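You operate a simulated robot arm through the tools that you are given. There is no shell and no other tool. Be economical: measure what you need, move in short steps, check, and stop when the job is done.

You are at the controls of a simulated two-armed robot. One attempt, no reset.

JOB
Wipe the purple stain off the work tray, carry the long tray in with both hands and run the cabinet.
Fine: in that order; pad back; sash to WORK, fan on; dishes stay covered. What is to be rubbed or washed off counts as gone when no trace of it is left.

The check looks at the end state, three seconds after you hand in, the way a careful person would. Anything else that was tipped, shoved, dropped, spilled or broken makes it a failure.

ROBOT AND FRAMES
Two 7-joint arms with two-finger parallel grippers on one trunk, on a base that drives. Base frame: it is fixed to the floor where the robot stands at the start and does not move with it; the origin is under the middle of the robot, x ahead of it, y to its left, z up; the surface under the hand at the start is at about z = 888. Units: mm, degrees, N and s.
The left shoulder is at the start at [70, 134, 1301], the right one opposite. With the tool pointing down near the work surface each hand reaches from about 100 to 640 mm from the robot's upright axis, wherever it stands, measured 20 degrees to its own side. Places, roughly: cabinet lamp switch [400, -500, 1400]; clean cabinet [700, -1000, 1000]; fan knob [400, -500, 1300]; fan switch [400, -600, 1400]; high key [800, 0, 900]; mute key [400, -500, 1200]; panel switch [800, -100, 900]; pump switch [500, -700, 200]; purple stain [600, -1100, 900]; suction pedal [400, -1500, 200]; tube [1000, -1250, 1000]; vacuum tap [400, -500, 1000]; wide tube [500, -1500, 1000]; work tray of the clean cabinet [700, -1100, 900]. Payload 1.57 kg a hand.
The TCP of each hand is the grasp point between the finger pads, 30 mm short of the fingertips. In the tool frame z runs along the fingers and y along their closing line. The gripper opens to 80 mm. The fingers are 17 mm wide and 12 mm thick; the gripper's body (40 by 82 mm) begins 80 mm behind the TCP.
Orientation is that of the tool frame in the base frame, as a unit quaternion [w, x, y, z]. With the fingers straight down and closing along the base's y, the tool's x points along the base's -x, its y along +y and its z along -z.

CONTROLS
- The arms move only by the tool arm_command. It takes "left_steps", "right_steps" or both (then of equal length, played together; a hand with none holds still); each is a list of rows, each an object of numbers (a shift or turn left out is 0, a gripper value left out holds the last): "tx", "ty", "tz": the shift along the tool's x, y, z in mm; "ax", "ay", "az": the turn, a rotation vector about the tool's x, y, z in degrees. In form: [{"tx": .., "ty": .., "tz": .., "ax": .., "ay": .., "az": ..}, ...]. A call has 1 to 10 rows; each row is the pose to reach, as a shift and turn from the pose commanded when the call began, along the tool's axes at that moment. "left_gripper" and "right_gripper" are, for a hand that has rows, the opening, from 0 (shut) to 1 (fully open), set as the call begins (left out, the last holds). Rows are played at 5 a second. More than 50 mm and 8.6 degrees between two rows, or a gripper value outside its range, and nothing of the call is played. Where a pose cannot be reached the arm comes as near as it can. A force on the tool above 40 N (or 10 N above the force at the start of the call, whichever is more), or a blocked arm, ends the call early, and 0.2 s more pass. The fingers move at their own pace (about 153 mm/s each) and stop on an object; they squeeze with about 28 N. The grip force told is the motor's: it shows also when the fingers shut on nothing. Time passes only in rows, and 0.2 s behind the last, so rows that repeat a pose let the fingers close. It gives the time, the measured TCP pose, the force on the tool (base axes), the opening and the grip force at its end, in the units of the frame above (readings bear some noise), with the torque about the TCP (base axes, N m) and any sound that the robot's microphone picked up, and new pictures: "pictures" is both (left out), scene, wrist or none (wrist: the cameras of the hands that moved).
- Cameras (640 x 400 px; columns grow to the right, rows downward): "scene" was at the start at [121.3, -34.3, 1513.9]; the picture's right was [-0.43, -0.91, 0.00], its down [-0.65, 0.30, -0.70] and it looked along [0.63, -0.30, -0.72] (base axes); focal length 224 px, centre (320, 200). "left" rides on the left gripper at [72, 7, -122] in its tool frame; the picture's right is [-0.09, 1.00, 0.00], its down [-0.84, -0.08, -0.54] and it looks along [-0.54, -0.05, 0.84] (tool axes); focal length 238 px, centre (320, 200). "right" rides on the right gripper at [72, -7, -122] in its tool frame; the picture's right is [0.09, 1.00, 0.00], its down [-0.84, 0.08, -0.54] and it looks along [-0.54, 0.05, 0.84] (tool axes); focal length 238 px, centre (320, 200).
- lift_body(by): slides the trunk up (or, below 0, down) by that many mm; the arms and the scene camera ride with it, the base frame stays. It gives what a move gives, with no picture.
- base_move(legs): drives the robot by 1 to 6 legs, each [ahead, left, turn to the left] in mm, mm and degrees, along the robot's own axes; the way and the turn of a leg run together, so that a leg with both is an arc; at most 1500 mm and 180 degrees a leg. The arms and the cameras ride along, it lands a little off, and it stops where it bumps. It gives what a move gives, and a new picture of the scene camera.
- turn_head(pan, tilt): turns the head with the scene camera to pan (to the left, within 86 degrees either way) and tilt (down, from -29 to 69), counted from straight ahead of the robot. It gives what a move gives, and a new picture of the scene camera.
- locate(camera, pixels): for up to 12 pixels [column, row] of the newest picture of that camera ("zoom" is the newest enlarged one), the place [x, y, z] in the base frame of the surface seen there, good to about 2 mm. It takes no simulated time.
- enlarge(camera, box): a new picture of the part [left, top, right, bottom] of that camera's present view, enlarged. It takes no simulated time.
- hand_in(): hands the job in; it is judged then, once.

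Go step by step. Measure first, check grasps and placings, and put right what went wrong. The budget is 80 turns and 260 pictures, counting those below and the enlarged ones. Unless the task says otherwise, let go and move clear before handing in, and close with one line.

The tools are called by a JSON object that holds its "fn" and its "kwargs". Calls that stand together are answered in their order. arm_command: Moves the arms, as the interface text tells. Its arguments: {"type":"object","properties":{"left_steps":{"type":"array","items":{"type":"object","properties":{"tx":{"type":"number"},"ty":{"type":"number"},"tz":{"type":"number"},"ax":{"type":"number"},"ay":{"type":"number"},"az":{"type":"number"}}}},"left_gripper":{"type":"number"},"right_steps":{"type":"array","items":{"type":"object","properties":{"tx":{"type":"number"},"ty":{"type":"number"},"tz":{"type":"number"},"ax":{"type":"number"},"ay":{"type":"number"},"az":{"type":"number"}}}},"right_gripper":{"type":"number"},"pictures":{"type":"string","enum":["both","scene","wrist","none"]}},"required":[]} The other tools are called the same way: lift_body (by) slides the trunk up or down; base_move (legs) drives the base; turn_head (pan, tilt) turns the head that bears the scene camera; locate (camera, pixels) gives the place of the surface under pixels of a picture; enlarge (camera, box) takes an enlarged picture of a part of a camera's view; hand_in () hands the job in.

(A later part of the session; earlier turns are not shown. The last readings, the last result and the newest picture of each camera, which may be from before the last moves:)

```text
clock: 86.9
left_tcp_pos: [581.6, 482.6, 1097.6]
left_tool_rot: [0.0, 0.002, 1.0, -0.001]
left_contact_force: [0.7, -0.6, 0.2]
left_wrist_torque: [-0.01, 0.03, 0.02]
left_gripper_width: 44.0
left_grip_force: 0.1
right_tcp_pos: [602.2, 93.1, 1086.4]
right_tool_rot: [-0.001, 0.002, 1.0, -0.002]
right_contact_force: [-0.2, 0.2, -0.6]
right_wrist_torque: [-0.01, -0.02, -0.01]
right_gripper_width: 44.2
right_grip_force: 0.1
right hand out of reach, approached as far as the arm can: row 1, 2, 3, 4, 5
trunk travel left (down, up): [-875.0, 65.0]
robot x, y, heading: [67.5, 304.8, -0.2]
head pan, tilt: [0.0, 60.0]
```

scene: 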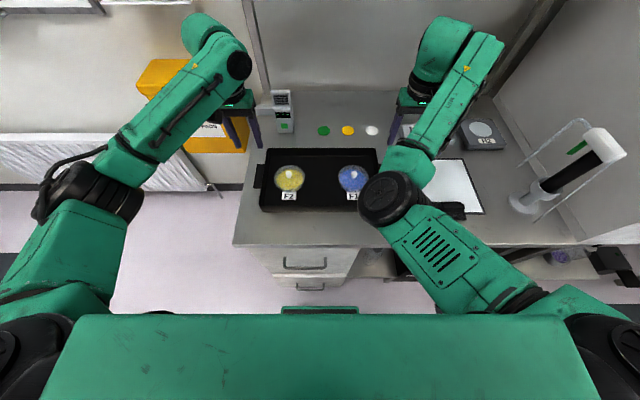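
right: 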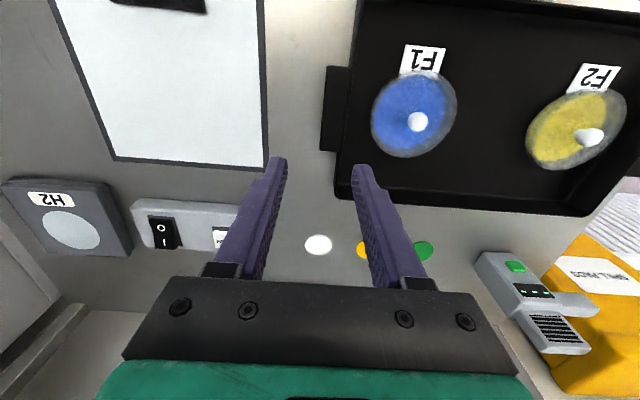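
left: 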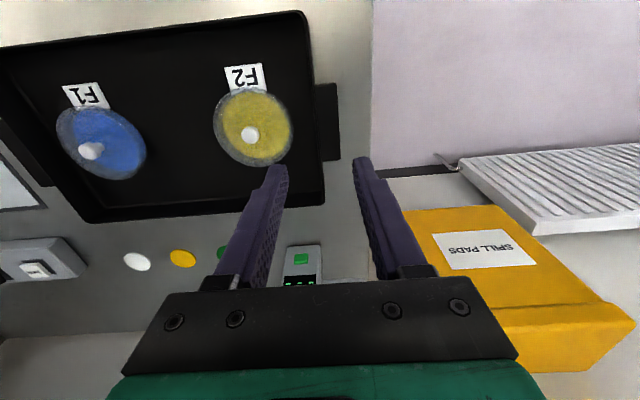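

Both hands are above the tab lines. Locating the right tab (336,108) and walls, and re-measuring the left tab (330,122).

{"fn": "locate", "kwargs": {"camera": "right", "pixels": [[325, 105], [331, 105], [340, 105], [348, 105], [353, 105], [358, 105], [364, 110], [372, 115], [322, 149], [330, 70], [345, 195], [356, 15]]}}

{"fn": "locate", "kwargs": {"camera": "left", "pixels": [[339, 125], [335, 125], [325, 125], [317, 125], [312, 125], [305, 125], [293, 125], [338, 158], [335, 85], [323, 200], [302, 12], [315, 85]]}}

```text
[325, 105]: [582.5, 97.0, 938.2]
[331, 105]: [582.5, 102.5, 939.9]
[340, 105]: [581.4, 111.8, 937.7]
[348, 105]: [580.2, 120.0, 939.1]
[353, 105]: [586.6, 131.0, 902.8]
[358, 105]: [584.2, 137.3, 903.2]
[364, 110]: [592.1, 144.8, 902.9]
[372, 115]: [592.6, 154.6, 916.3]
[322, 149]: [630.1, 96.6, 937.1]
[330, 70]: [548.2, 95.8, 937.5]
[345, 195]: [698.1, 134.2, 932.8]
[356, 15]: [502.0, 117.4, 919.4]
```

```text
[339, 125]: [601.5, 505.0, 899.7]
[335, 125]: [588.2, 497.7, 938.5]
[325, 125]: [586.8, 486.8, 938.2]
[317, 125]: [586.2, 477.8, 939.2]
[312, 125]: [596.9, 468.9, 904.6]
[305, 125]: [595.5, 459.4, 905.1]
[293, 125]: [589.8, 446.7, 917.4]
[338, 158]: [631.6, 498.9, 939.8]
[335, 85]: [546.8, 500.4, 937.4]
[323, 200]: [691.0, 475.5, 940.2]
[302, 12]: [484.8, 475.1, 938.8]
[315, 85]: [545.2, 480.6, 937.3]
```

Left tab outer face y≈501, wall inner ≈474; right tab outer ≈95.5, wall inner ≈124; centre x≈589. Aligning both hands above with 40 mm opening, tips at z≈955.

{"fn": "arm_command", "kwargs": {"left_steps": [{"tx": -6.5, "ty": 5.4}, {"tx": -6.5, "ty": 5.4, "tz": 35}, {"tx": -6.5, "ty": 5.4, "tz": 75}, {"tx": -6.5, "ty": 5.4, "tz": 112}, {"tx": -6.5, "ty": 5.4, "tz": 112}], "right_steps": [{"tx": 14, "ty": 16.4}, {"tx": 14, "ty": 16.4, "tz": 30}, {"tx": 14, "ty": 16.4, "tz": 65}, {"tx": 14, "ty": 16.4, "tz": 101}, {"tx": 14, "ty": 16.4, "tz": 101}], "left_gripper": 0.5, "right_gripper": 0.5, "pictures": "both"}}

```text
clock: 88.1
left_tcp_pos: [590.9, 486.1, 986.3]
left_tool_rot: [0.001, 0.003, 1.0, -0.001]
left_contact_force: [-0.5, -0.5, 0.2]
left_wrist_torque: [0.02, 0.0, 0.0]
left_gripper_width: 40.1
left_grip_force: 0.1
right_tcp_pos: [590.3, 95.7, 992.5]
right_tool_rot: [0.005, 0.009, 1.0, -0.007]
right_contact_force: [-0.5, 0.8, 0.1]
right_wrist_torque: [0.01, 0.01, 0.0]
right_gripper_width: 40.0
right_grip_force: 0.0
right hand out of reach, approached as far as the arm can: row 1
trunk travel left (down, up): [-875.0, 65.0]
robot x, y, heading: [64.5, 304.5, -0.2]
head pan, tilt: [0.0, 60.0]
```

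scene: 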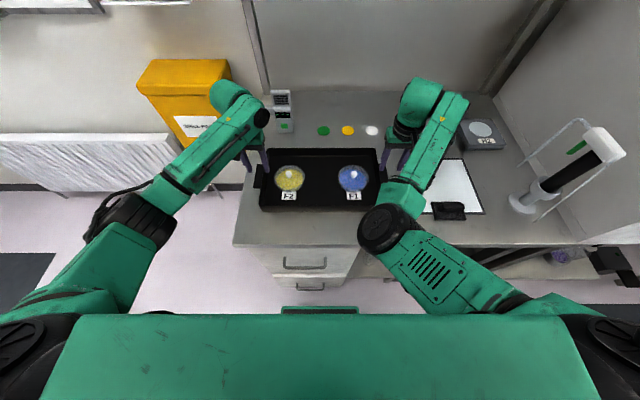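
right: 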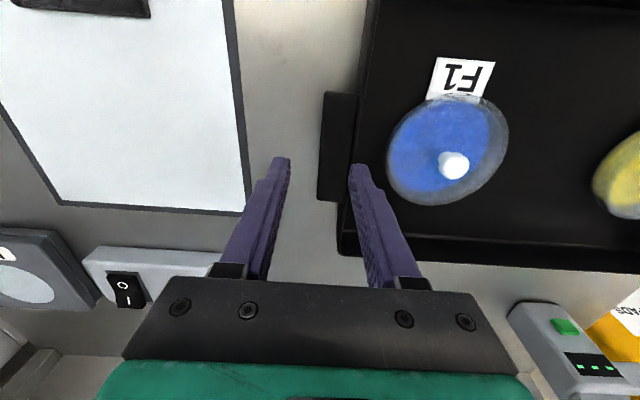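
left: 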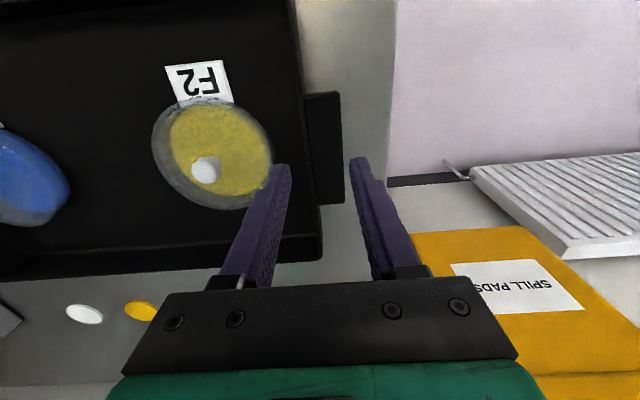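

The right hand reads y 95.7 instead of 109.5 with a slight tilt; let me settle and correct it.

{"fn": "arm_command", "kwargs": {"left_steps": [{"ty": 1}, {"ty": 2}, {"ty": 2}], "right_steps": [{"ty": 0}, {"ty": 0}, {"ty": 0}], "pictures": "none"}}

```text
clock: 88.9
left_tcp_pos: [590.3, 488.0, 987.1]
left_tool_rot: [0.0, 0.002, 1.0, 0.0]
left_contact_force: [-0.2, 0.1, 0.6]
left_wrist_torque: [-0.03, 0.02, 0.01]
left_gripper_width: 39.9
left_grip_force: 0.0
right_tcp_pos: [589.2, 94.4, 990.0]
right_tool_rot: [0.002, 0.01, 1.0, -0.009]
right_contact_force: [0.3, -0.6, -0.4]
right_wrist_torque: [-0.01, 0.0, 0.0]
right_gripper_width: 40.2
right_grip_force: 0.1
trunk travel left (down, up): [-875.0, 65.0]
robot x, y, heading: [58.1, 301.1, -0.4]
head pan, tilt: [0.0, 60.0]
```

{"fn": "arm_command", "kwargs": {"right_steps": [{"ty": 5, "ax": -0.5, "az": -0.6}, {"ty": 10, "ax": -1, "ay": 0.2, "az": -1.1}, {"ty": 15, "ax": -1, "ay": 0.2, "az": -1.1}, {"ty": 15, "ax": -1, "ay": 0.2, "az": -1.1}], "pictures": "none"}}

```text
clock: 89.9
left_tcp_pos: [589.0, 487.8, 986.3]
left_tool_rot: [0.0, 0.002, 1.0, -0.002]
left_contact_force: [-0.3, -0.1, 0.3]
left_wrist_torque: [0.01, 0.0, 0.02]
left_gripper_width: 39.8
left_grip_force: 0.0
right_tcp_pos: [592.1, 108.5, 989.9]
right_tool_rot: [0.004, 0.001, 1.0, 0.002]
right_contact_force: [0.3, -0.1, 0.6]
right_wrist_torque: [0.03, 0.01, 0.0]
right_gripper_width: 40.2
right_grip_force: 0.0
trunk travel left (down, up): [-875.0, 65.0]
robot x, y, heading: [60.7, 303.1, 0.1]
head pan, tilt: [0.0, 60.0]
```

Aligned: left (589,488), right (592,108.5). Descending both to TCP z≈940 with the open fingers straddling wall and tab.

{"fn": "arm_command", "kwargs": {"left_steps": [{"tz": 12}, {"tz": 24}, {"tz": 35}, {"tz": 42}, {"tz": 46}], "right_steps": [{"tx": 2, "tz": 13}, {"tx": 2, "tz": 27}, {"tx": 2, "tz": 38}, {"tx": 2, "tz": 45}, {"tx": 2, "tz": 49}], "pictures": "both"}}

```text
clock: 91.1
left_tcp_pos: [588.7, 489.2, 943.3]
left_tool_rot: [0.0, 0.002, 1.0, 0.0]
left_contact_force: [-0.6, 0.2, 0.8]
left_wrist_torque: [0.0, 0.01, 0.0]
left_gripper_width: 40.2
left_grip_force: 0.1
right_tcp_pos: [589.0, 105.1, 942.9]
right_tool_rot: [0.001, 0.003, 1.0, -0.005]
right_contact_force: [-0.1, -0.2, -1.1]
right_wrist_torque: [0.01, -0.01, -0.02]
right_gripper_width: 40.0
right_grip_force: 0.0
trunk travel left (down, up): [-875.0, 65.0]
robot x, y, heading: [61.1, 307.6, -0.2]
head pan, tilt: [0.0, 60.0]
```

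scene: 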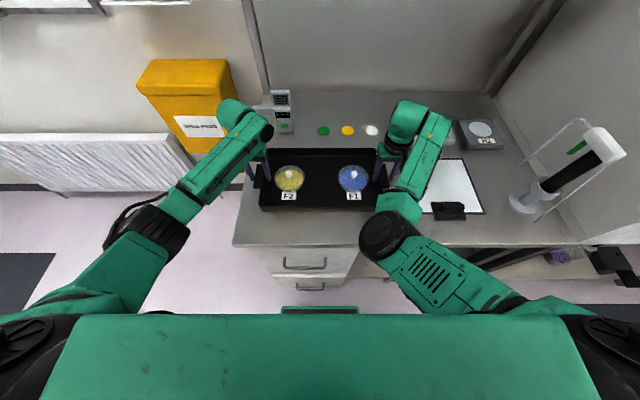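
right: 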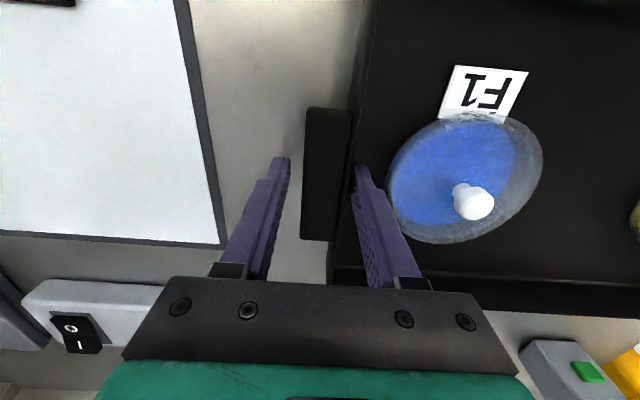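
left: 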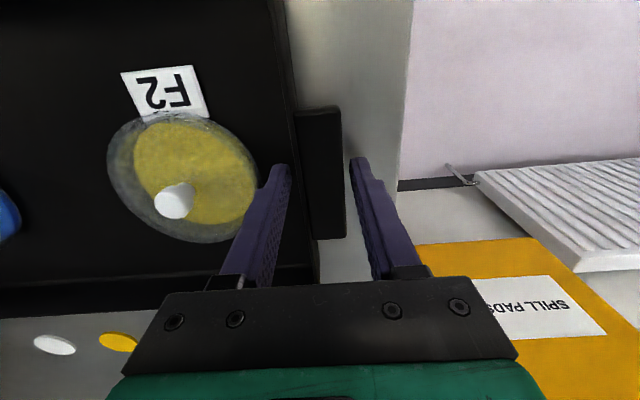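

Fingers straddle both tabs without contact. I'll centre the right hand (+4.5 mm in y), lower 2 mm, then close both together.

{"fn": "arm_command", "kwargs": {"left_steps": [{"ty": -0.7, "tz": 1}, {"ty": -0.7, "tz": 2}, {"ty": -0.7, "tz": 2}], "right_steps": [{"ty": 2, "tz": 1, "ax": -0.5}, {"ty": 4.5, "tz": 2, "ax": -0.5}, {"ty": 4.5, "tz": 2, "ax": -0.5}], "pictures": "none"}}

{"fn": "arm_command", "kwargs": {"left_steps": [{"tz": 0}, {"tz": 0}, {"tz": 0}], "right_steps": [{"tz": 0}, {"tz": 0}, {"tz": 0}], "left_gripper": 0, "right_gripper": 0, "pictures": "wrist"}}

```text
clock: 91.9
left_tcp_pos: [590.2, 487.7, 939.7]
left_tool_rot: [0.0, 0.003, 1.0, -0.001]
left_contact_force: [-0.3, -1.1, 0.3]
left_wrist_torque: [-0.01, 0.01, -0.03]
left_gripper_width: 40.2
left_grip_force: 0.1
right_tcp_pos: [589.8, 107.7, 940.1]
right_tool_rot: [0.003, 0.003, 1.0, 0.0]
right_contact_force: [0.2, -0.1, 0.1]
right_wrist_torque: [0.02, 0.02, 0.05]
right_gripper_width: 39.8
right_grip_force: 0.2
trunk travel left (down, up): [-875.0, 65.0]
robot x, y, heading: [60.3, 302.4, -0.2]
head pan, tilt: [0.0, 60.0]
```

```text
clock: 92.7
left_tcp_pos: [588.7, 488.7, 940.5]
left_tool_rot: [0.0, 0.002, 1.0, 0.0]
left_contact_force: [1.9, 10.9, -0.4]
left_wrist_torque: [0.09, 0.1, 0.22]
left_gripper_width: 27.8
left_grip_force: 27.6
right_tcp_pos: [589.4, 107.3, 939.6]
right_tool_rot: [0.002, 0.003, 1.0, -0.002]
right_contact_force: [2.8, -11.2, 10.3]
right_wrist_torque: [0.43, -0.04, 0.27]
right_gripper_width: 27.5
right_grip_force: 27.8
trunk travel left (down, up): [-875.0, 65.0]
robot x, y, heading: [62.3, 301.3, 0.2]
head pan, tilt: [0.0, 60.0]
```

right: 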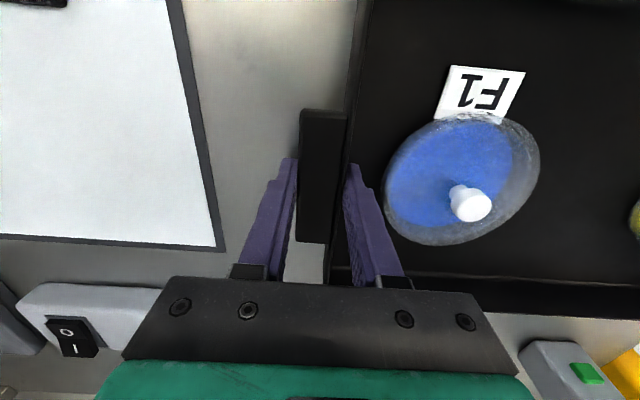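
left: 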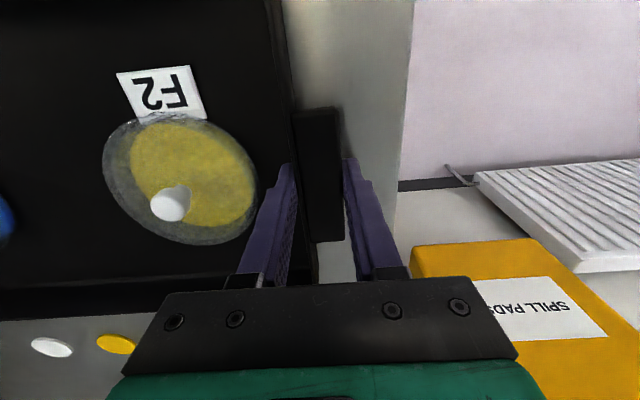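

Both hands hold the tray (27.7 mm, ~28 N each). I'll lift with the trunk so that both hands rise exactly together.

{"fn": "lift_body", "kwargs": {"by": 15}}

{"fn": "lift_body", "kwargs": {"by": 45}}

{"fn": "turn_head", "kwargs": {"pan": 0, "tilt": 55}}

```text
clock: 93.3
left_tcp_pos: [588.2, 486.9, 954.1]
left_tool_rot: [0.0, 0.002, 1.0, 0.0]
left_contact_force: [-0.5, 13.0, -3.4]
left_wrist_torque: [0.2, 0.69, -0.08]
left_gripper_width: 27.3
left_grip_force: 28.1
right_tcp_pos: [585.7, 107.2, 953.5]
right_tool_rot: [0.0, 0.004, 1.0, -0.002]
right_contact_force: [0.5, -12.5, -0.1]
right_wrist_torque: [0.54, -0.71, -0.04]
right_gripper_width: 27.8
right_grip_force: 28.0
trunk travel left (down, up): [-890.0, 50.0]
robot x, y, heading: [59.6, 305.0, -0.2]
head pan, tilt: [0.0, 60.0]
```

```text
clock: 94.2
left_tcp_pos: [590.2, 487.9, 998.5]
left_tool_rot: [-0.001, 0.003, 1.0, 0.001]
left_contact_force: [-0.8, 13.3, -4.8]
left_wrist_torque: [0.36, 0.62, -0.01]
left_gripper_width: 27.6
left_grip_force: 27.8
right_tcp_pos: [588.2, 105.3, 996.5]
right_tool_rot: [-0.001, 0.004, 1.0, -0.002]
right_contact_force: [-0.4, -14.1, -0.5]
right_wrist_torque: [0.58, -0.6, -0.04]
right_gripper_width: 27.7
right_grip_force: 28.2
trunk travel left (down, up): [-935.0, 5.0]
robot x, y, heading: [63.6, 302.2, -0.3]
head pan, tilt: [0.0, 60.0]
```

```text
clock: 94.9
left_tcp_pos: [589.6, 488.0, 1000.4]
left_tool_rot: [-0.001, 0.002, 1.0, 0.0]
left_contact_force: [0.6, 12.1, -5.1]
left_wrist_torque: [0.36, 0.4, -0.03]
left_gripper_width: 27.7
left_grip_force: 27.6
right_tcp_pos: [586.7, 104.9, 995.3]
right_tool_rot: [-0.002, 0.004, 1.0, -0.002]
right_contact_force: [-0.4, -13.4, 0.2]
right_wrist_torque: [0.52, -0.39, -0.01]
right_gripper_width: 27.8
right_grip_force: 27.7
trunk travel left (down, up): [-935.0, 5.0]
robot x, y, heading: [62.0, 305.0, 0.1]
head pan, tilt: [0.0, 55.0]
```

scene: 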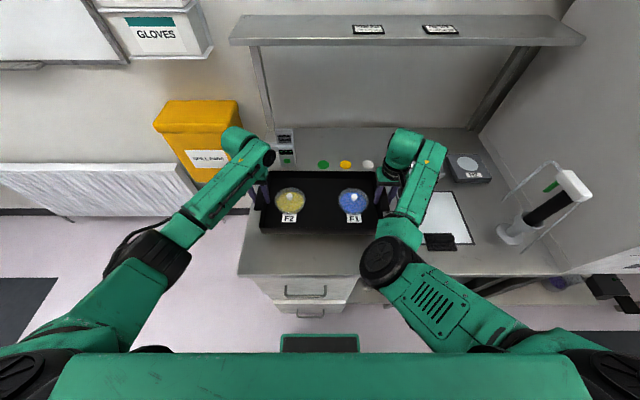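

The tray is up (about 5 N total). Checking that it hangs level by locating its rim.

{"fn": "locate", "kwargs": {"camera": "scene", "pixels": [[275, 172], [372, 173], [275, 231], [360, 233], [290, 195], [352, 195], [262, 222], [379, 205], [320, 200], [320, 180], [320, 218]]}}

```text
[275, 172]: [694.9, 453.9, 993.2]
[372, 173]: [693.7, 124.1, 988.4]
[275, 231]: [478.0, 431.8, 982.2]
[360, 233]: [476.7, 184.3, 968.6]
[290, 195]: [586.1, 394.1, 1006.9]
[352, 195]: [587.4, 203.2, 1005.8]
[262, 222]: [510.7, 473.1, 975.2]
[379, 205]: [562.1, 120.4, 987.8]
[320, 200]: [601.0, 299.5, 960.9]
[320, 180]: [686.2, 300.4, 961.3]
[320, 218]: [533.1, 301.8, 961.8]
```

Level within a couple of mm, dishes covered. Backing out 430 mm and driving right to the cabinet.

{"fn": "base_move", "kwargs": {"legs": [[-430, 0, 0], [0, -1416, 0]]}}

```text
clock: 104.1
left_tcp_pos: [166.4, -904.3, 998.5]
left_tool_rot: [-0.001, -0.005, 1.0, -0.002]
left_contact_force: [-0.2, 10.6, -3.6]
left_wrist_torque: [0.25, 0.01, -0.02]
left_gripper_width: 27.8
left_grip_force: 28.0
right_tcp_pos: [169.8, -1286.2, 996.5]
right_tool_rot: [-0.002, -0.003, 1.0, -0.002]
right_contact_force: [0.3, -10.0, -0.1]
right_wrist_torque: [0.51, 0.0, 0.09]
right_gripper_width: 27.9
right_grip_force: 27.8
trunk travel left (down, up): [-935.0, 5.0]
robot x, y, heading: [-360.1, -1096.7, 0.9]
head pan, tilt: [0.0, 55.0]
```

scene: 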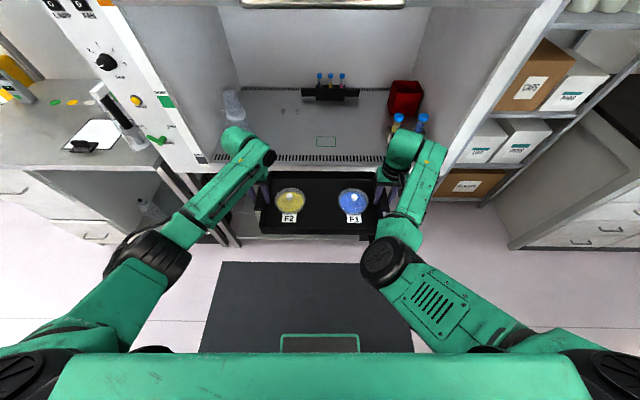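

Tray centre is at (168,−1095) with a 0.9° heading error. Checking the vial block's edge, the small items and the grille from here before entering.

{"fn": "locate", "kwargs": {"camera": "scene", "pixels": [[397, 118], [390, 130], [388, 138], [282, 111], [294, 112], [232, 110], [240, 120], [320, 153], [320, 161], [320, 86]]}}

{"fn": "enlarge", "kwargs": {"camera": "scene", "box": [210, 70, 450, 220]}}

```text
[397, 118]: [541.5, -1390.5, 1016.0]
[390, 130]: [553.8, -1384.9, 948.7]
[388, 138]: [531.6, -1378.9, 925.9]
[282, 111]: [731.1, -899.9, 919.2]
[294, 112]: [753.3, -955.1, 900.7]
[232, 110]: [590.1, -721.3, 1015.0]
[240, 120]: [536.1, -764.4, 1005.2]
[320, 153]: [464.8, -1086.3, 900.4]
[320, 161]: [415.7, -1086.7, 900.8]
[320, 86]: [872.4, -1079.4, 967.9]
```

```text
2.67 times, centred on (330, 145) of scene
```

zoom: 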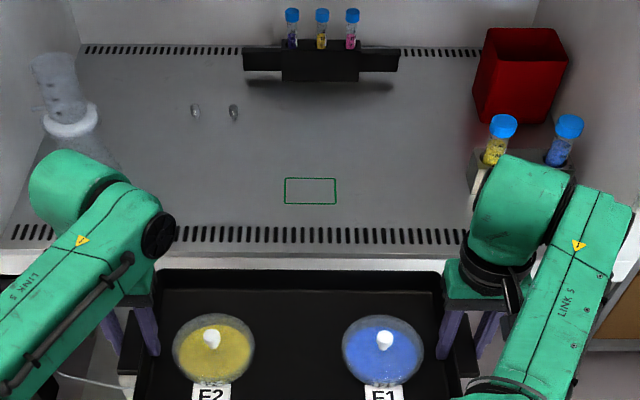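

Clearances are fine for a tray centre at (596,−1100). Straightening, then driving in partway to check.

{"fn": "base_move", "kwargs": {"legs": [[0, 0, -0.9], [330, 0, 0]]}}

```text
clock: 106.6
left_tcp_pos: [492.2, -915.1, 1000.8]
left_tool_rot: [0.002, 0.004, 1.0, -0.002]
left_contact_force: [0.1, -24.1, -4.6]
left_wrist_torque: [0.03, -0.24, 0.1]
left_gripper_width: 27.6
left_grip_force: 27.9
right_tcp_pos: [490.1, -1297.0, 997.9]
right_tool_rot: [0.0, 0.005, 1.0, -0.002]
right_contact_force: [-1.1, 25.0, 0.8]
right_wrist_torque: [1.01, 0.19, 0.21]
right_gripper_width: 28.0
right_grip_force: 27.9
trunk travel left (down, up): [-935.0, 5.0]
robot x, y, heading: [-34.0, -1097.8, -0.1]
head pan, tilt: [0.0, 55.0]
```

scene: 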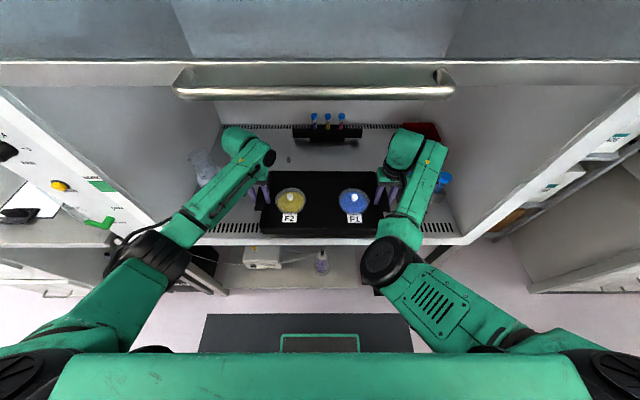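

The tray is inside at centre x≈491, clear all round. Driving the last 105 mm.

{"fn": "base_move", "kwargs": {"legs": [[105, 0, 0]]}}

{"fn": "locate", "kwargs": {"camera": "scene", "pixels": [[320, 200]]}}

```text
clock: 107.8
left_tcp_pos: [594.7, -915.6, 1002.1]
left_tool_rot: [0.002, 0.004, 1.0, -0.003]
left_contact_force: [1.0, -10.3, -4.5]
left_wrist_torque: [0.09, -0.17, 0.07]
left_gripper_width: 27.7
left_grip_force: 27.9
right_tcp_pos: [593.5, -1297.5, 998.8]
right_tool_rot: [0.001, 0.006, 1.0, -0.002]
right_contact_force: [-0.6, 10.6, -0.2]
right_wrist_torque: [0.77, 0.14, 0.2]
right_gripper_width: 27.8
right_grip_force: 28.4
trunk travel left (down, up): [-935.0, 5.0]
robot x, y, heading: [71.3, -1097.9, 0.1]
head pan, tilt: [0.0, 55.0]
```

scene: 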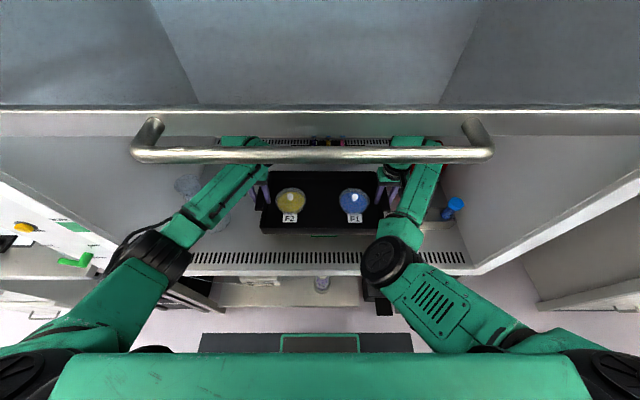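

```text
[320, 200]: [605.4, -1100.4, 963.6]
```

Checking the tray's front edge against the grille's back edge and its back edge against the small items.

{"fn": "locate", "kwargs": {"camera": "scene", "pixels": [[275, 232], [350, 233], [320, 252], [320, 248], [300, 245], [320, 235], [285, 172], [350, 172]]}}

{"fn": "enlarge", "kwargs": {"camera": "scene", "box": [240, 130, 400, 280]}}

```text
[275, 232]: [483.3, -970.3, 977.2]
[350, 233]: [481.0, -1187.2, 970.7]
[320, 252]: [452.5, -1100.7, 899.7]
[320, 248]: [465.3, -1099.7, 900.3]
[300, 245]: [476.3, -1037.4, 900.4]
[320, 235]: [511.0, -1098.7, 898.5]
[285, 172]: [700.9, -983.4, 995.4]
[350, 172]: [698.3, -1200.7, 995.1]
```

```text
2.67 times, centred on (320, 205) of scene
```

zoom: 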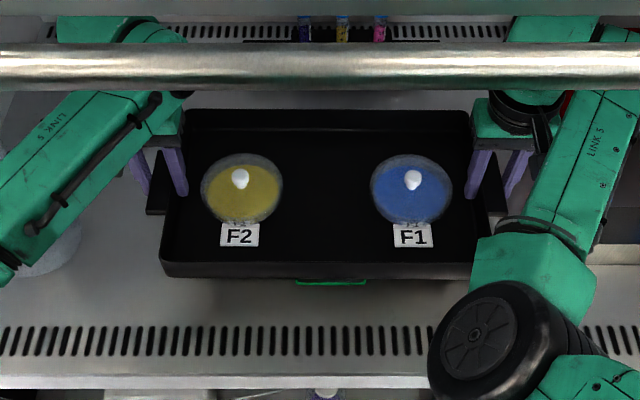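

The front edge is at 482 and the slots end by about 475, so I'll nudge 9 mm further for margin (back edge ≈709, items at ≈730), then lower with the trunk.

{"fn": "base_move", "kwargs": {"legs": [[9, 0, 0]]}}

{"fn": "lift_body", "kwargs": {"by": -52}}

```text
clock: 108.5
left_tcp_pos: [607.4, -916.0, 1000.7]
left_tool_rot: [-0.001, 0.004, 1.0, -0.003]
left_contact_force: [0.7, -6.1, -5.5]
left_wrist_torque: [0.21, -0.28, 0.17]
left_gripper_width: 27.7
left_grip_force: 27.8
right_tcp_pos: [603.6, -1297.7, 998.1]
right_tool_rot: [0.0, 0.005, 1.0, -0.001]
right_contact_force: [-1.3, 5.0, 1.1]
right_wrist_torque: [0.84, 0.31, 0.27]
right_gripper_width: 27.7
right_grip_force: 28.3
trunk travel left (down, up): [-935.0, 5.0]
robot x, y, heading: [77.5, -1099.9, 0.2]
head pan, tilt: [0.0, 55.0]
```

scene: 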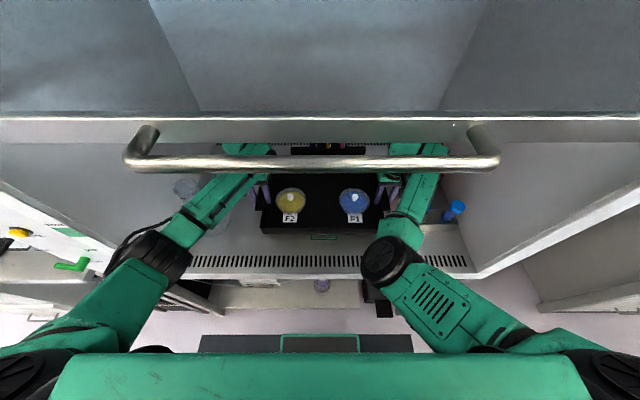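

```text
clock: 109.4
left_tcp_pos: [606.9, -915.4, 948.4]
left_tool_rot: [-0.001, 0.004, 1.0, -0.003]
left_contact_force: [1.5, -3.7, -4.7]
left_wrist_torque: [0.22, -0.2, 0.17]
left_gripper_width: 27.5
left_grip_force: 27.7
right_tcp_pos: [606.4, -1298.1, 944.3]
right_tool_rot: [-0.001, 0.006, 1.0, -0.002]
right_contact_force: [-0.1, 3.6, 0.6]
right_wrist_torque: [0.71, 0.2, 0.23]
right_gripper_width: 27.9
right_grip_force: 27.9
trunk travel left (down, up): [-883.0, 57.0]
robot x, y, heading: [80.7, -1100.2, 0.1]
head pan, tilt: [0.0, 55.0]
```

Tray is about 8 mm above the surface, slightly further in than planned (centre x≈605). I'll check the gap to the small items before setting down.

{"fn": "arm_command", "kwargs": {"left_steps": [{"tz": 0}], "pictures": "wrist"}}

{"fn": "enlarge", "kwargs": {"camera": "scene", "box": [220, 140, 340, 240]}}

```text
clock: 109.8
left_tcp_pos: [607.6, -916.8, 947.4]
left_tool_rot: [-0.001, 0.004, 1.0, -0.003]
left_contact_force: [1.2, -4.5, -3.8]
left_wrist_torque: [0.21, -0.19, 0.17]
left_gripper_width: 27.8
left_grip_force: 27.5
right_tcp_pos: [605.9, -1297.3, 944.7]
right_tool_rot: [-0.001, 0.006, 1.0, -0.001]
right_contact_force: [-0.9, 3.6, 0.1]
right_wrist_torque: [0.65, 0.12, 0.2]
right_gripper_width: 27.8
right_grip_force: 28.1
trunk travel left (down, up): [-883.0, 57.0]
robot x, y, heading: [82.0, -1097.9, -0.0]
head pan, tilt: [0.0, 55.0]
```

left: 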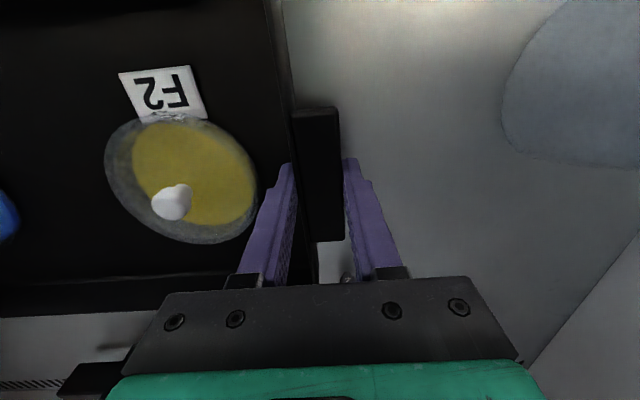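

```text
4.00 times, centred on (280, 190) of scene
```

zoom: 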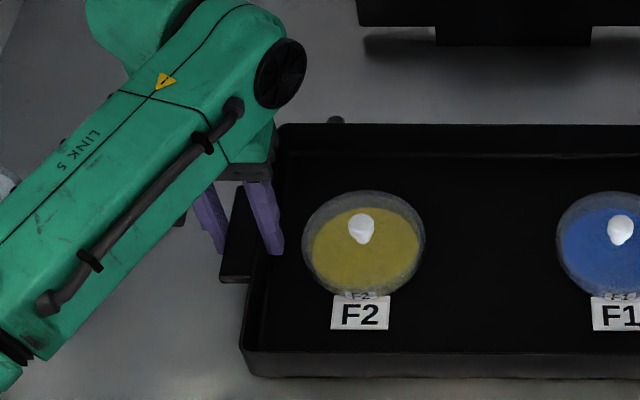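

An item peeks just behind the back rim at zoom (335,120). Locating it and the rim.

{"fn": "locate", "kwargs": {"camera": "zoom", "pixels": [[335, 119], [335, 130], [337, 117], [310, 128], [180, 218], [500, 128], [300, 380], [560, 385]]}}

{"fn": "locate", "kwargs": {"camera": "left", "pixels": [[348, 277], [345, 282], [110, 347], [100, 300], [200, 295]]}}

```text
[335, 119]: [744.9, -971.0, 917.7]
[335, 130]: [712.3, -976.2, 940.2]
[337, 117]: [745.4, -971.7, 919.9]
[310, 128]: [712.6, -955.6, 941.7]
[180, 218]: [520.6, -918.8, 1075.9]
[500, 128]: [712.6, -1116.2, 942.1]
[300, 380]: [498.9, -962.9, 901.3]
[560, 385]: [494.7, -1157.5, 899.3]
```

```text
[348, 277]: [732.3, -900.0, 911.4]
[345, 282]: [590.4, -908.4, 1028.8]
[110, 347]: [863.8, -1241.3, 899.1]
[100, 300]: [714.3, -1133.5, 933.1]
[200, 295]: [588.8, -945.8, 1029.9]
```

The gap is about 20 mm, which is fine. Lowering the last few mm in two steps.

{"fn": "lift_body", "kwargs": {"by": -5}}

{"fn": "lift_body", "kwargs": {"by": -2.5}}

```text
clock: 110.4
left_tcp_pos: [608.5, -916.3, 942.4]
left_tool_rot: [-0.001, 0.004, 1.0, -0.003]
left_contact_force: [1.0, -4.4, -4.9]
left_wrist_torque: [0.13, -0.04, 0.11]
left_gripper_width: 27.6
left_grip_force: 28.1
right_tcp_pos: [606.3, -1298.4, 939.8]
right_tool_rot: [-0.001, 0.006, 1.0, -0.001]
right_contact_force: [-0.9, 4.2, 0.0]
right_wrist_torque: [0.65, 0.0, 0.21]
right_gripper_width: 27.7
right_grip_force: 27.7
trunk travel left (down, up): [-878.0, 62.0]
robot x, y, heading: [77.4, -1097.0, -0.2]
head pan, tilt: [0.0, 55.0]
```

```text
clock: 110.9
left_tcp_pos: [606.7, -916.2, 941.3]
left_tool_rot: [0.001, 0.004, 1.0, -0.003]
left_contact_force: [2.7, -4.6, -3.3]
left_wrist_torque: [0.01, -0.35, 0.33]
left_gripper_width: 27.5
left_grip_force: 28.1
right_tcp_pos: [605.8, -1297.8, 939.6]
right_tool_rot: [0.0, 0.005, 1.0, -0.002]
right_contact_force: [2.2, 3.0, 13.8]
right_wrist_torque: [0.45, 0.27, 0.41]
right_gripper_width: 27.8
right_grip_force: 27.4
trunk travel left (down, up): [-876.0, 64.0]
robot x, y, heading: [79.9, -1098.2, 0.0]
head pan, tilt: [0.0, 55.0]
```

The right side is down (14 N). Lowering the left hand a further 1.5 mm to seat that side.

{"fn": "arm_command", "kwargs": {"left_steps": [{"tz": 0.8}, {"tz": 1.5}, {"tz": 1.5}], "pictures": "none"}}

```text
clock: 111.7
left_tcp_pos: [606.3, -915.7, 939.6]
left_tool_rot: [0.002, 0.004, 1.0, -0.002]
left_contact_force: [2.9, -4.5, 10.3]
left_wrist_torque: [-0.06, 0.69, 0.05]
left_gripper_width: 27.7
left_grip_force: 27.8
right_tcp_pos: [604.1, -1298.6, 940.0]
right_tool_rot: [0.0, 0.006, 1.0, -0.002]
right_contact_force: [7.1, 4.8, 13.4]
right_wrist_torque: [0.38, -0.24, 0.07]
right_gripper_width: 27.5
right_grip_force: 27.5
trunk travel left (down, up): [-876.0, 64.0]
robot x, y, heading: [79.1, -1100.6, 0.0]
head pan, tilt: [0.0, 55.0]
```

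Both sides are seated. Opening to 40 mm only (dishes are close) and rising straight up.

{"fn": "arm_command", "kwargs": {"left_steps": [{"tz": 0}, {"tz": 0}, {"tz": 0}], "right_steps": [{"tz": 0}, {"tz": 0}, {"tz": 0}], "left_gripper": 0.5, "right_gripper": 0.5, "pictures": "wrist"}}

{"fn": "lift_body", "kwargs": {"by": 60}}

{"fn": "turn_head", "kwargs": {"pan": 0, "tilt": 50}}

```text
clock: 112.5
left_tcp_pos: [606.2, -915.8, 939.1]
left_tool_rot: [0.0, 0.004, 1.0, -0.003]
left_contact_force: [-0.4, 0.2, -0.2]
left_wrist_torque: [-0.01, 0.03, 0.0]
left_gripper_width: 39.7
left_grip_force: 0.0
right_tcp_pos: [604.3, -1297.4, 937.1]
right_tool_rot: [-0.002, 0.006, 1.0, -0.002]
right_contact_force: [0.1, -0.3, 0.3]
right_wrist_torque: [-0.03, -0.02, 0.04]
right_gripper_width: 40.2
right_grip_force: 0.1
trunk travel left (down, up): [-876.0, 64.0]
robot x, y, heading: [75.1, -1098.1, -0.0]
head pan, tilt: [0.0, 55.0]
```

right: 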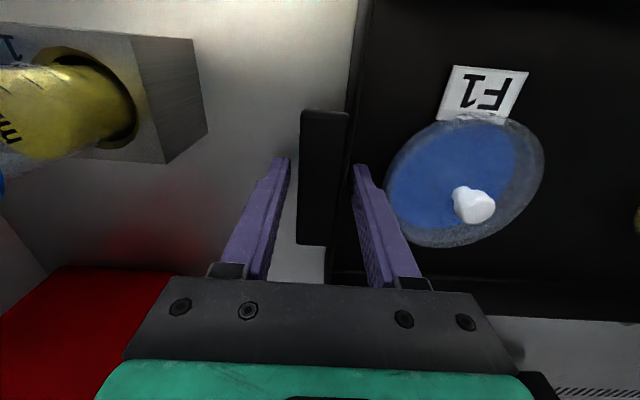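
left: 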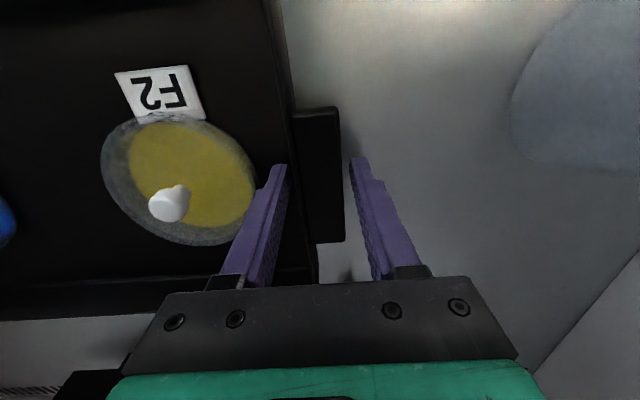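

```text
clock: 113.5
left_tcp_pos: [606.9, -915.5, 998.9]
left_tool_rot: [0.0, 0.005, 1.0, -0.003]
left_contact_force: [0.1, -0.3, 0.2]
left_wrist_torque: [-0.02, -0.01, 0.03]
left_gripper_width: 39.8
left_grip_force: 0.1
right_tcp_pos: [605.4, -1298.1, 996.7]
right_tool_rot: [0.0, 0.005, 1.0, -0.002]
right_contact_force: [-0.6, 0.1, -0.9]
right_wrist_torque: [0.0, 0.01, -0.03]
right_gripper_width: 39.9
right_grip_force: 0.1
trunk travel left (down, up): [-936.0, 4.0]
robot x, y, heading: [75.7, -1094.7, 0.1]
head pan, tilt: [0.0, 55.0]
```

```text
clock: 114.2
left_tcp_pos: [607.1, -916.6, 997.7]
left_tool_rot: [0.001, 0.004, 1.0, -0.003]
left_contact_force: [0.3, -0.5, -0.2]
left_wrist_torque: [-0.02, 0.01, 0.02]
left_gripper_width: 39.8
left_grip_force: 0.1
right_tcp_pos: [605.7, -1297.9, 997.0]
right_tool_rot: [-0.001, 0.007, 1.0, -0.002]
right_contact_force: [0.1, -0.5, 0.1]
right_wrist_torque: [-0.02, 0.0, 0.04]
right_gripper_width: 39.8
right_grip_force: 0.1
trunk travel left (down, up): [-936.0, 4.0]
robot x, y, heading: [76.7, -1099.9, 0.0]
head pan, tilt: [0.0, 50.0]
```

scene: 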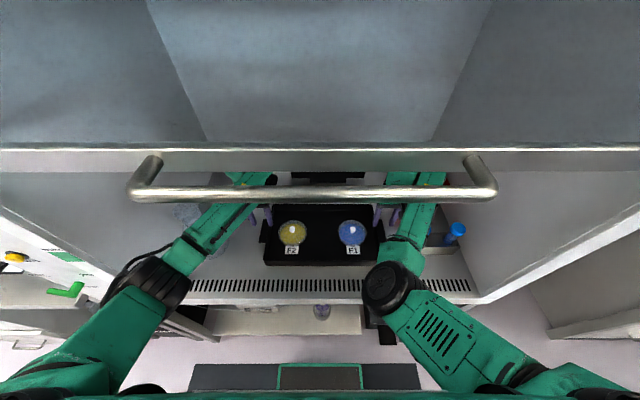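

The tray sits in place with dishes covered and hands clear above the rims. Backing straight out 420 mm, then looking at the result.

{"fn": "base_move", "kwargs": {"legs": [[-420, 0, 0]]}}

{"fn": "turn_head", "kwargs": {"pan": 0, "tilt": 35}}

```text
clock: 116.7
left_tcp_pos: [196.9, -915.7, 996.7]
left_tool_rot: [-0.001, 0.004, 1.0, -0.003]
left_contact_force: [1.0, 0.0, 0.0]
left_wrist_torque: [0.01, 0.01, -0.03]
left_gripper_width: 40.1
left_grip_force: 0.2
right_tcp_pos: [193.6, -1296.9, 997.6]
right_tool_rot: [-0.002, 0.004, 1.0, -0.002]
right_contact_force: [1.6, 0.4, -0.2]
right_wrist_torque: [-0.03, -0.03, -0.01]
right_gripper_width: 40.0
right_grip_force: 0.0
trunk travel left (down, up): [-936.0, 4.0]
robot x, y, heading: [-332.4, -1098.4, 0.3]
head pan, tilt: [0.0, 50.0]
```

scene: 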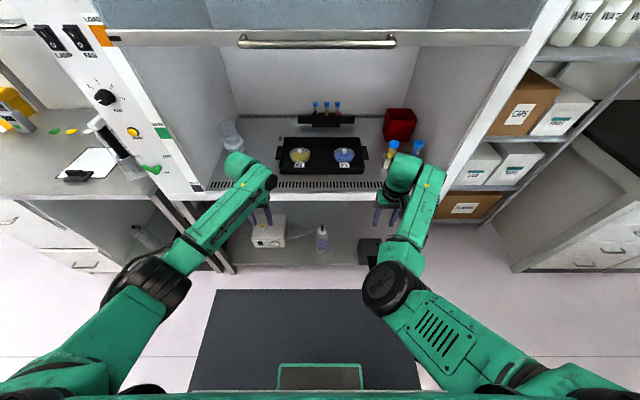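

```text
clock: 117.5
left_tcp_pos: [194.5, -915.4, 999.8]
left_tool_rot: [0.0, 0.004, 1.0, -0.003]
left_contact_force: [-0.8, 0.3, -0.6]
left_wrist_torque: [0.02, -0.01, 0.0]
left_gripper_width: 39.8
left_grip_force: 0.1
right_tcp_pos: [192.8, -1297.4, 998.3]
right_tool_rot: [0.0, 0.006, 1.0, -0.002]
right_contact_force: [0.4, -0.4, 0.5]
right_wrist_torque: [-0.02, 0.01, 0.01]
right_gripper_width: 40.1
right_grip_force: 0.0
trunk travel left (down, up): [-936.0, 4.0]
robot x, y, heading: [-328.4, -1095.4, -0.1]
head pan, tilt: [0.0, 35.0]
```

scene: 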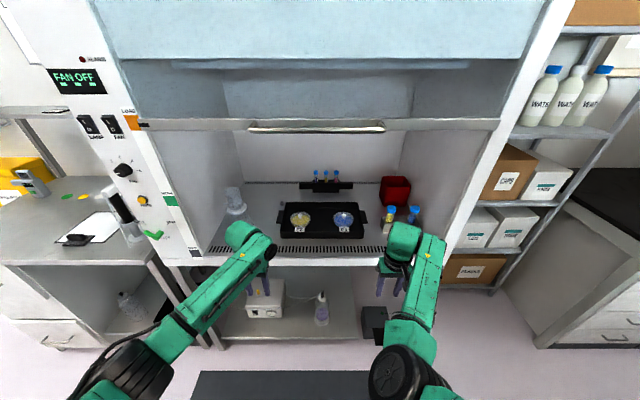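

The tray sits cleanly behind the grille with both lids on. Now locating the sash handle, pointer (147,124), the LOAD and WORK marks, and the fan switch.

{"fn": "enlarge", "kwargs": {"camera": "scene", "box": [70, 50, 210, 250]}}

{"fn": "locate", "kwargs": {"camera": "scene", "pixels": [[315, 129], [253, 127], [382, 127], [315, 125], [145, 125], [130, 117], [131, 130], [168, 196], [170, 206], [112, 120], [114, 129], [315, 120]]}}

```text
2.00 times, centred on (140, 150) of scene
```

zoom: 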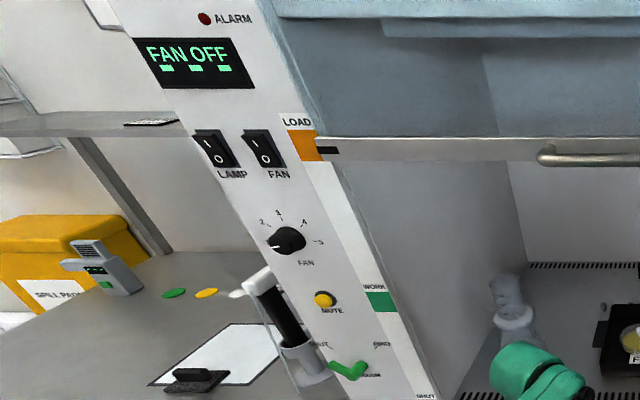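

```text
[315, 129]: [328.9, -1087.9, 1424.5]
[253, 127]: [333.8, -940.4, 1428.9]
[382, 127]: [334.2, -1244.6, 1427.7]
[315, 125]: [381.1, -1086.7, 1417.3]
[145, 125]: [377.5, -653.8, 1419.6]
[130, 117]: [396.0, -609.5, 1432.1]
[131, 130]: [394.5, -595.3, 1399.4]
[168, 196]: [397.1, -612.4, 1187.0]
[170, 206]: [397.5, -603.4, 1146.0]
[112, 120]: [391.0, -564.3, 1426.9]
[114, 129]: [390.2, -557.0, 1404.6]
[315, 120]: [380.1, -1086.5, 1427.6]
```

WORK is centred at z≈1167, the pointer is at ≈1418, so the sash must come down ≈250 mm. I'll point the left hand forward with shut fingers, lay it on the handle bar and lower the trunk; first the reorientation.

{"fn": "arm_command", "kwargs": {"left_steps": [{"ty": -12, "tz": -15, "ay": -8.5}, {"ty": -24, "tz": -30, "ay": -17}, {"ty": -36, "tz": -45, "ay": -25.5}, {"ty": -48, "tz": -60, "ay": -34}, {"ty": -60, "tz": -75, "ay": -42.5}, {"ty": -72, "tz": -90, "ay": -51}, {"ty": -84, "tz": -105, "ay": -59.5}, {"ty": -96, "tz": -120, "ay": -68}, {"ty": -108, "tz": -135, "ay": -76.5}, {"ty": -120, "tz": -150, "ay": -85}], "left_gripper": 0, "pictures": "scene"}}

```text
clock: 119.7
left_tcp_pos: [192.2, -1036.1, 1150.3]
left_tool_rot: [0.676, 0.003, 0.737, -0.007]
left_contact_force: [0.2, -0.5, 0.3]
left_wrist_torque: [0.0, -0.02, 0.01]
left_gripper_width: 0.0
left_grip_force: 22.0
right_tcp_pos: [191.6, -1297.5, 998.8]
right_tool_rot: [-0.001, 0.006, 1.0, -0.002]
right_contact_force: [0.0, 0.8, 0.4]
right_wrist_torque: [0.01, -0.03, 0.02]
right_gripper_width: 39.9
right_grip_force: 0.1
trunk travel left (down, up): [-936.0, 4.0]
robot x, y, heading: [-334.2, -1096.9, 0.2]
head pan, tilt: [0.0, 35.0]
```

scene: 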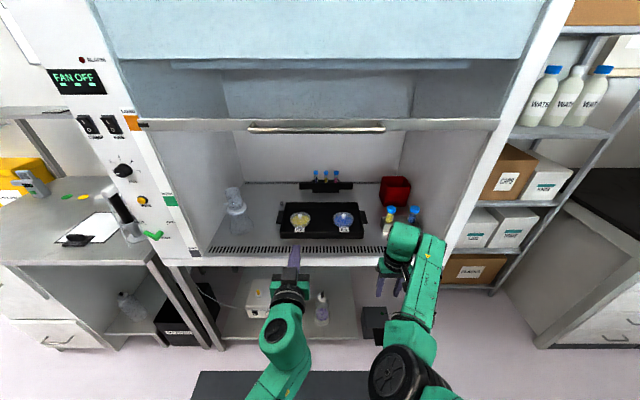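

The hand points forward cleanly. Raising it to z≈1455, level it out, in front of the handle's middle.

{"fn": "arm_command", "kwargs": {"left_steps": [{"tx": -40, "ty": -7, "ay": -2}, {"tx": -80, "ty": -14, "ay": -5}, {"tx": -120, "ty": -21, "ay": -5}, {"tx": -160, "ty": -28, "ay": -5}, {"tx": -200, "ty": -35, "ay": -5}, {"tx": -240, "ty": -42, "ay": -5}, {"tx": -280, "ty": -50, "ay": -5}, {"tx": -308, "ty": -50, "ay": -5}, {"tx": -308, "ty": -50, "ay": -5}], "pictures": "both"}}

```text
clock: 120.9
left_tcp_pos: [217.1, -1042.9, 1308.8]
left_tool_rot: [0.697, 0.056, 0.71, 0.079]
left_contact_force: [0.7, -0.5, 0.5]
left_wrist_torque: [0.02, 0.03, 0.0]
left_gripper_width: 0.1
left_grip_force: 22.0
right_tcp_pos: [193.7, -1297.7, 998.1]
right_tool_rot: [-0.001, 0.006, 1.0, -0.002]
right_contact_force: [0.3, -0.2, -0.1]
right_wrist_torque: [0.01, 0.03, -0.04]
right_gripper_width: 40.1
right_grip_force: 0.0
trunk travel left (down, up): [-936.0, 4.0]
robot x, y, heading: [-333.5, -1098.6, 0.0]
head pan, tilt: [0.0, 35.0]
stopped in row 6 (left hand): the arm was blocked; the commanded pose is now the measured one
```

scene: 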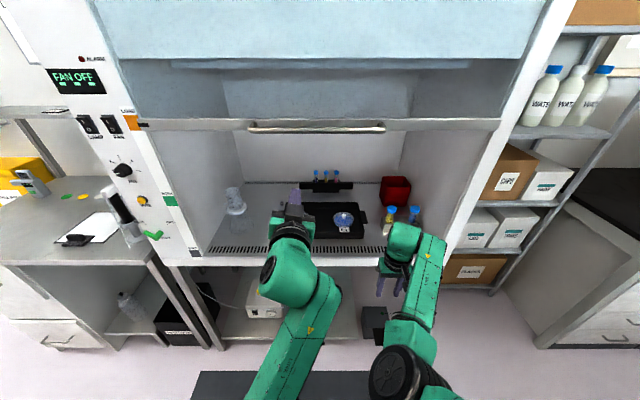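
left: 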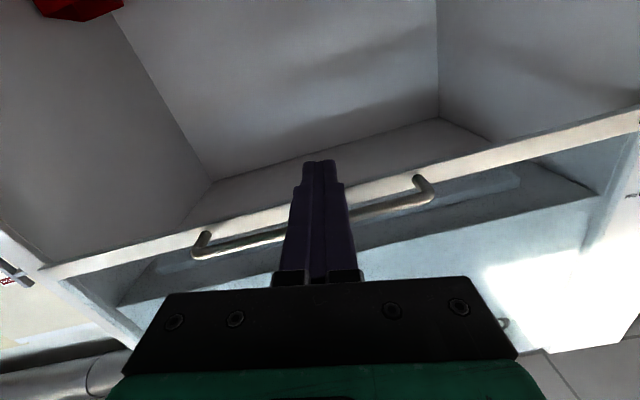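

The arm hit a limit because it was too folded. I'll back up 150 mm and extend forward while correcting the 11° roll, then try rising again.

{"fn": "base_move", "kwargs": {"legs": [[-150, 0, 0]]}}

{"fn": "arm_command", "kwargs": {"left_steps": [{"tz": 40, "ax": 0.5, "ay": -0.3, "az": -3}, {"tz": 80, "ax": 1, "ay": -0.6, "az": -6}, {"tz": 115, "ax": 1.5, "ay": -0.8, "az": -9}, {"tz": 140, "ax": 1.9, "ay": -1, "az": -11}, {"tz": 140, "ax": 1.9, "ay": -1, "az": -11}], "pictures": "none"}}

```text
clock: 122.3
left_tcp_pos: [70.6, -1041.9, 1306.7]
left_tool_rot: [0.696, 0.056, 0.712, 0.08]
left_contact_force: [0.4, -0.1, -0.8]
left_wrist_torque: [-0.01, -0.03, 0.0]
left_gripper_width: 0.0
left_grip_force: 21.5
right_tcp_pos: [47.0, -1297.3, 996.9]
right_tool_rot: [-0.001, 0.005, 1.0, -0.002]
right_contact_force: [-0.7, 0.3, -0.1]
right_wrist_torque: [0.0, 0.02, 0.0]
right_gripper_width: 40.1
right_grip_force: 0.0
trunk travel left (down, up): [-936.0, 4.0]
robot x, y, heading: [-481.6, -1094.8, 0.1]
head pan, tilt: [0.0, 35.0]
```

scene: 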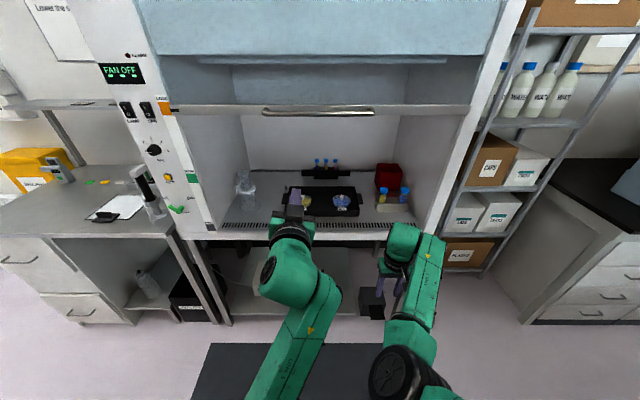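

```text
clock: 123.5
left_tcp_pos: [211.1, -1019.0, 1302.2]
left_tool_rot: [0.706, 0.004, 0.707, 0.019]
left_contact_force: [-1.5, -0.2, -0.1]
left_wrist_torque: [-0.04, -0.01, -0.02]
left_gripper_width: 0.0
left_grip_force: 21.7
right_tcp_pos: [44.9, -1296.9, 998.2]
right_tool_rot: [-0.001, 0.005, 1.0, -0.001]
right_contact_force: [0.8, 0.0, 0.2]
right_wrist_torque: [-0.02, 0.0, 0.0]
right_gripper_width: 40.3
right_grip_force: 0.0
trunk travel left (down, up): [-936.0, 4.0]
robot x, y, heading: [-483.2, -1096.7, 0.1]
head pan, tilt: [0.0, 35.0]
```

Extended and level at z 1302. Raising to 1455 in front of the handle.

{"fn": "arm_command", "kwargs": {"left_steps": [{"tx": -30, "ty": -8}, {"tx": -60, "ty": -16}, {"tx": -90, "ty": -24}, {"tx": -120, "ty": -32}, {"tx": -153, "ty": -40}, {"tx": -153, "ty": -40}], "pictures": "scene"}}

```text
clock: 124.9
left_tcp_pos: [207.7, -1075.3, 1461.3]
left_tool_rot: [0.707, -0.002, 0.707, 0.0]
left_contact_force: [0.0, -0.7, 0.2]
left_wrist_torque: [0.0, 0.03, -0.01]
left_gripper_width: 0.0
left_grip_force: 21.4
right_tcp_pos: [44.4, -1297.9, 997.2]
right_tool_rot: [0.0, 0.006, 1.0, -0.002]
right_contact_force: [-0.5, 0.4, 0.7]
right_wrist_torque: [0.0, 0.03, -0.02]
right_gripper_width: 39.9
right_grip_force: 0.1
trunk travel left (down, up): [-936.0, 4.0]
robot x, y, heading: [-480.2, -1096.6, -0.0]
head pan, tilt: [0.0, 35.0]
```

scene: 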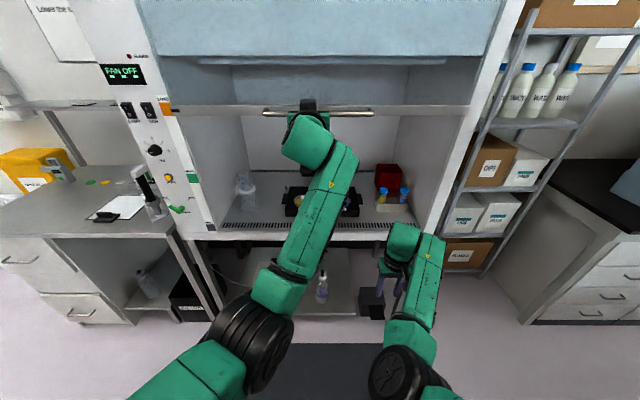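

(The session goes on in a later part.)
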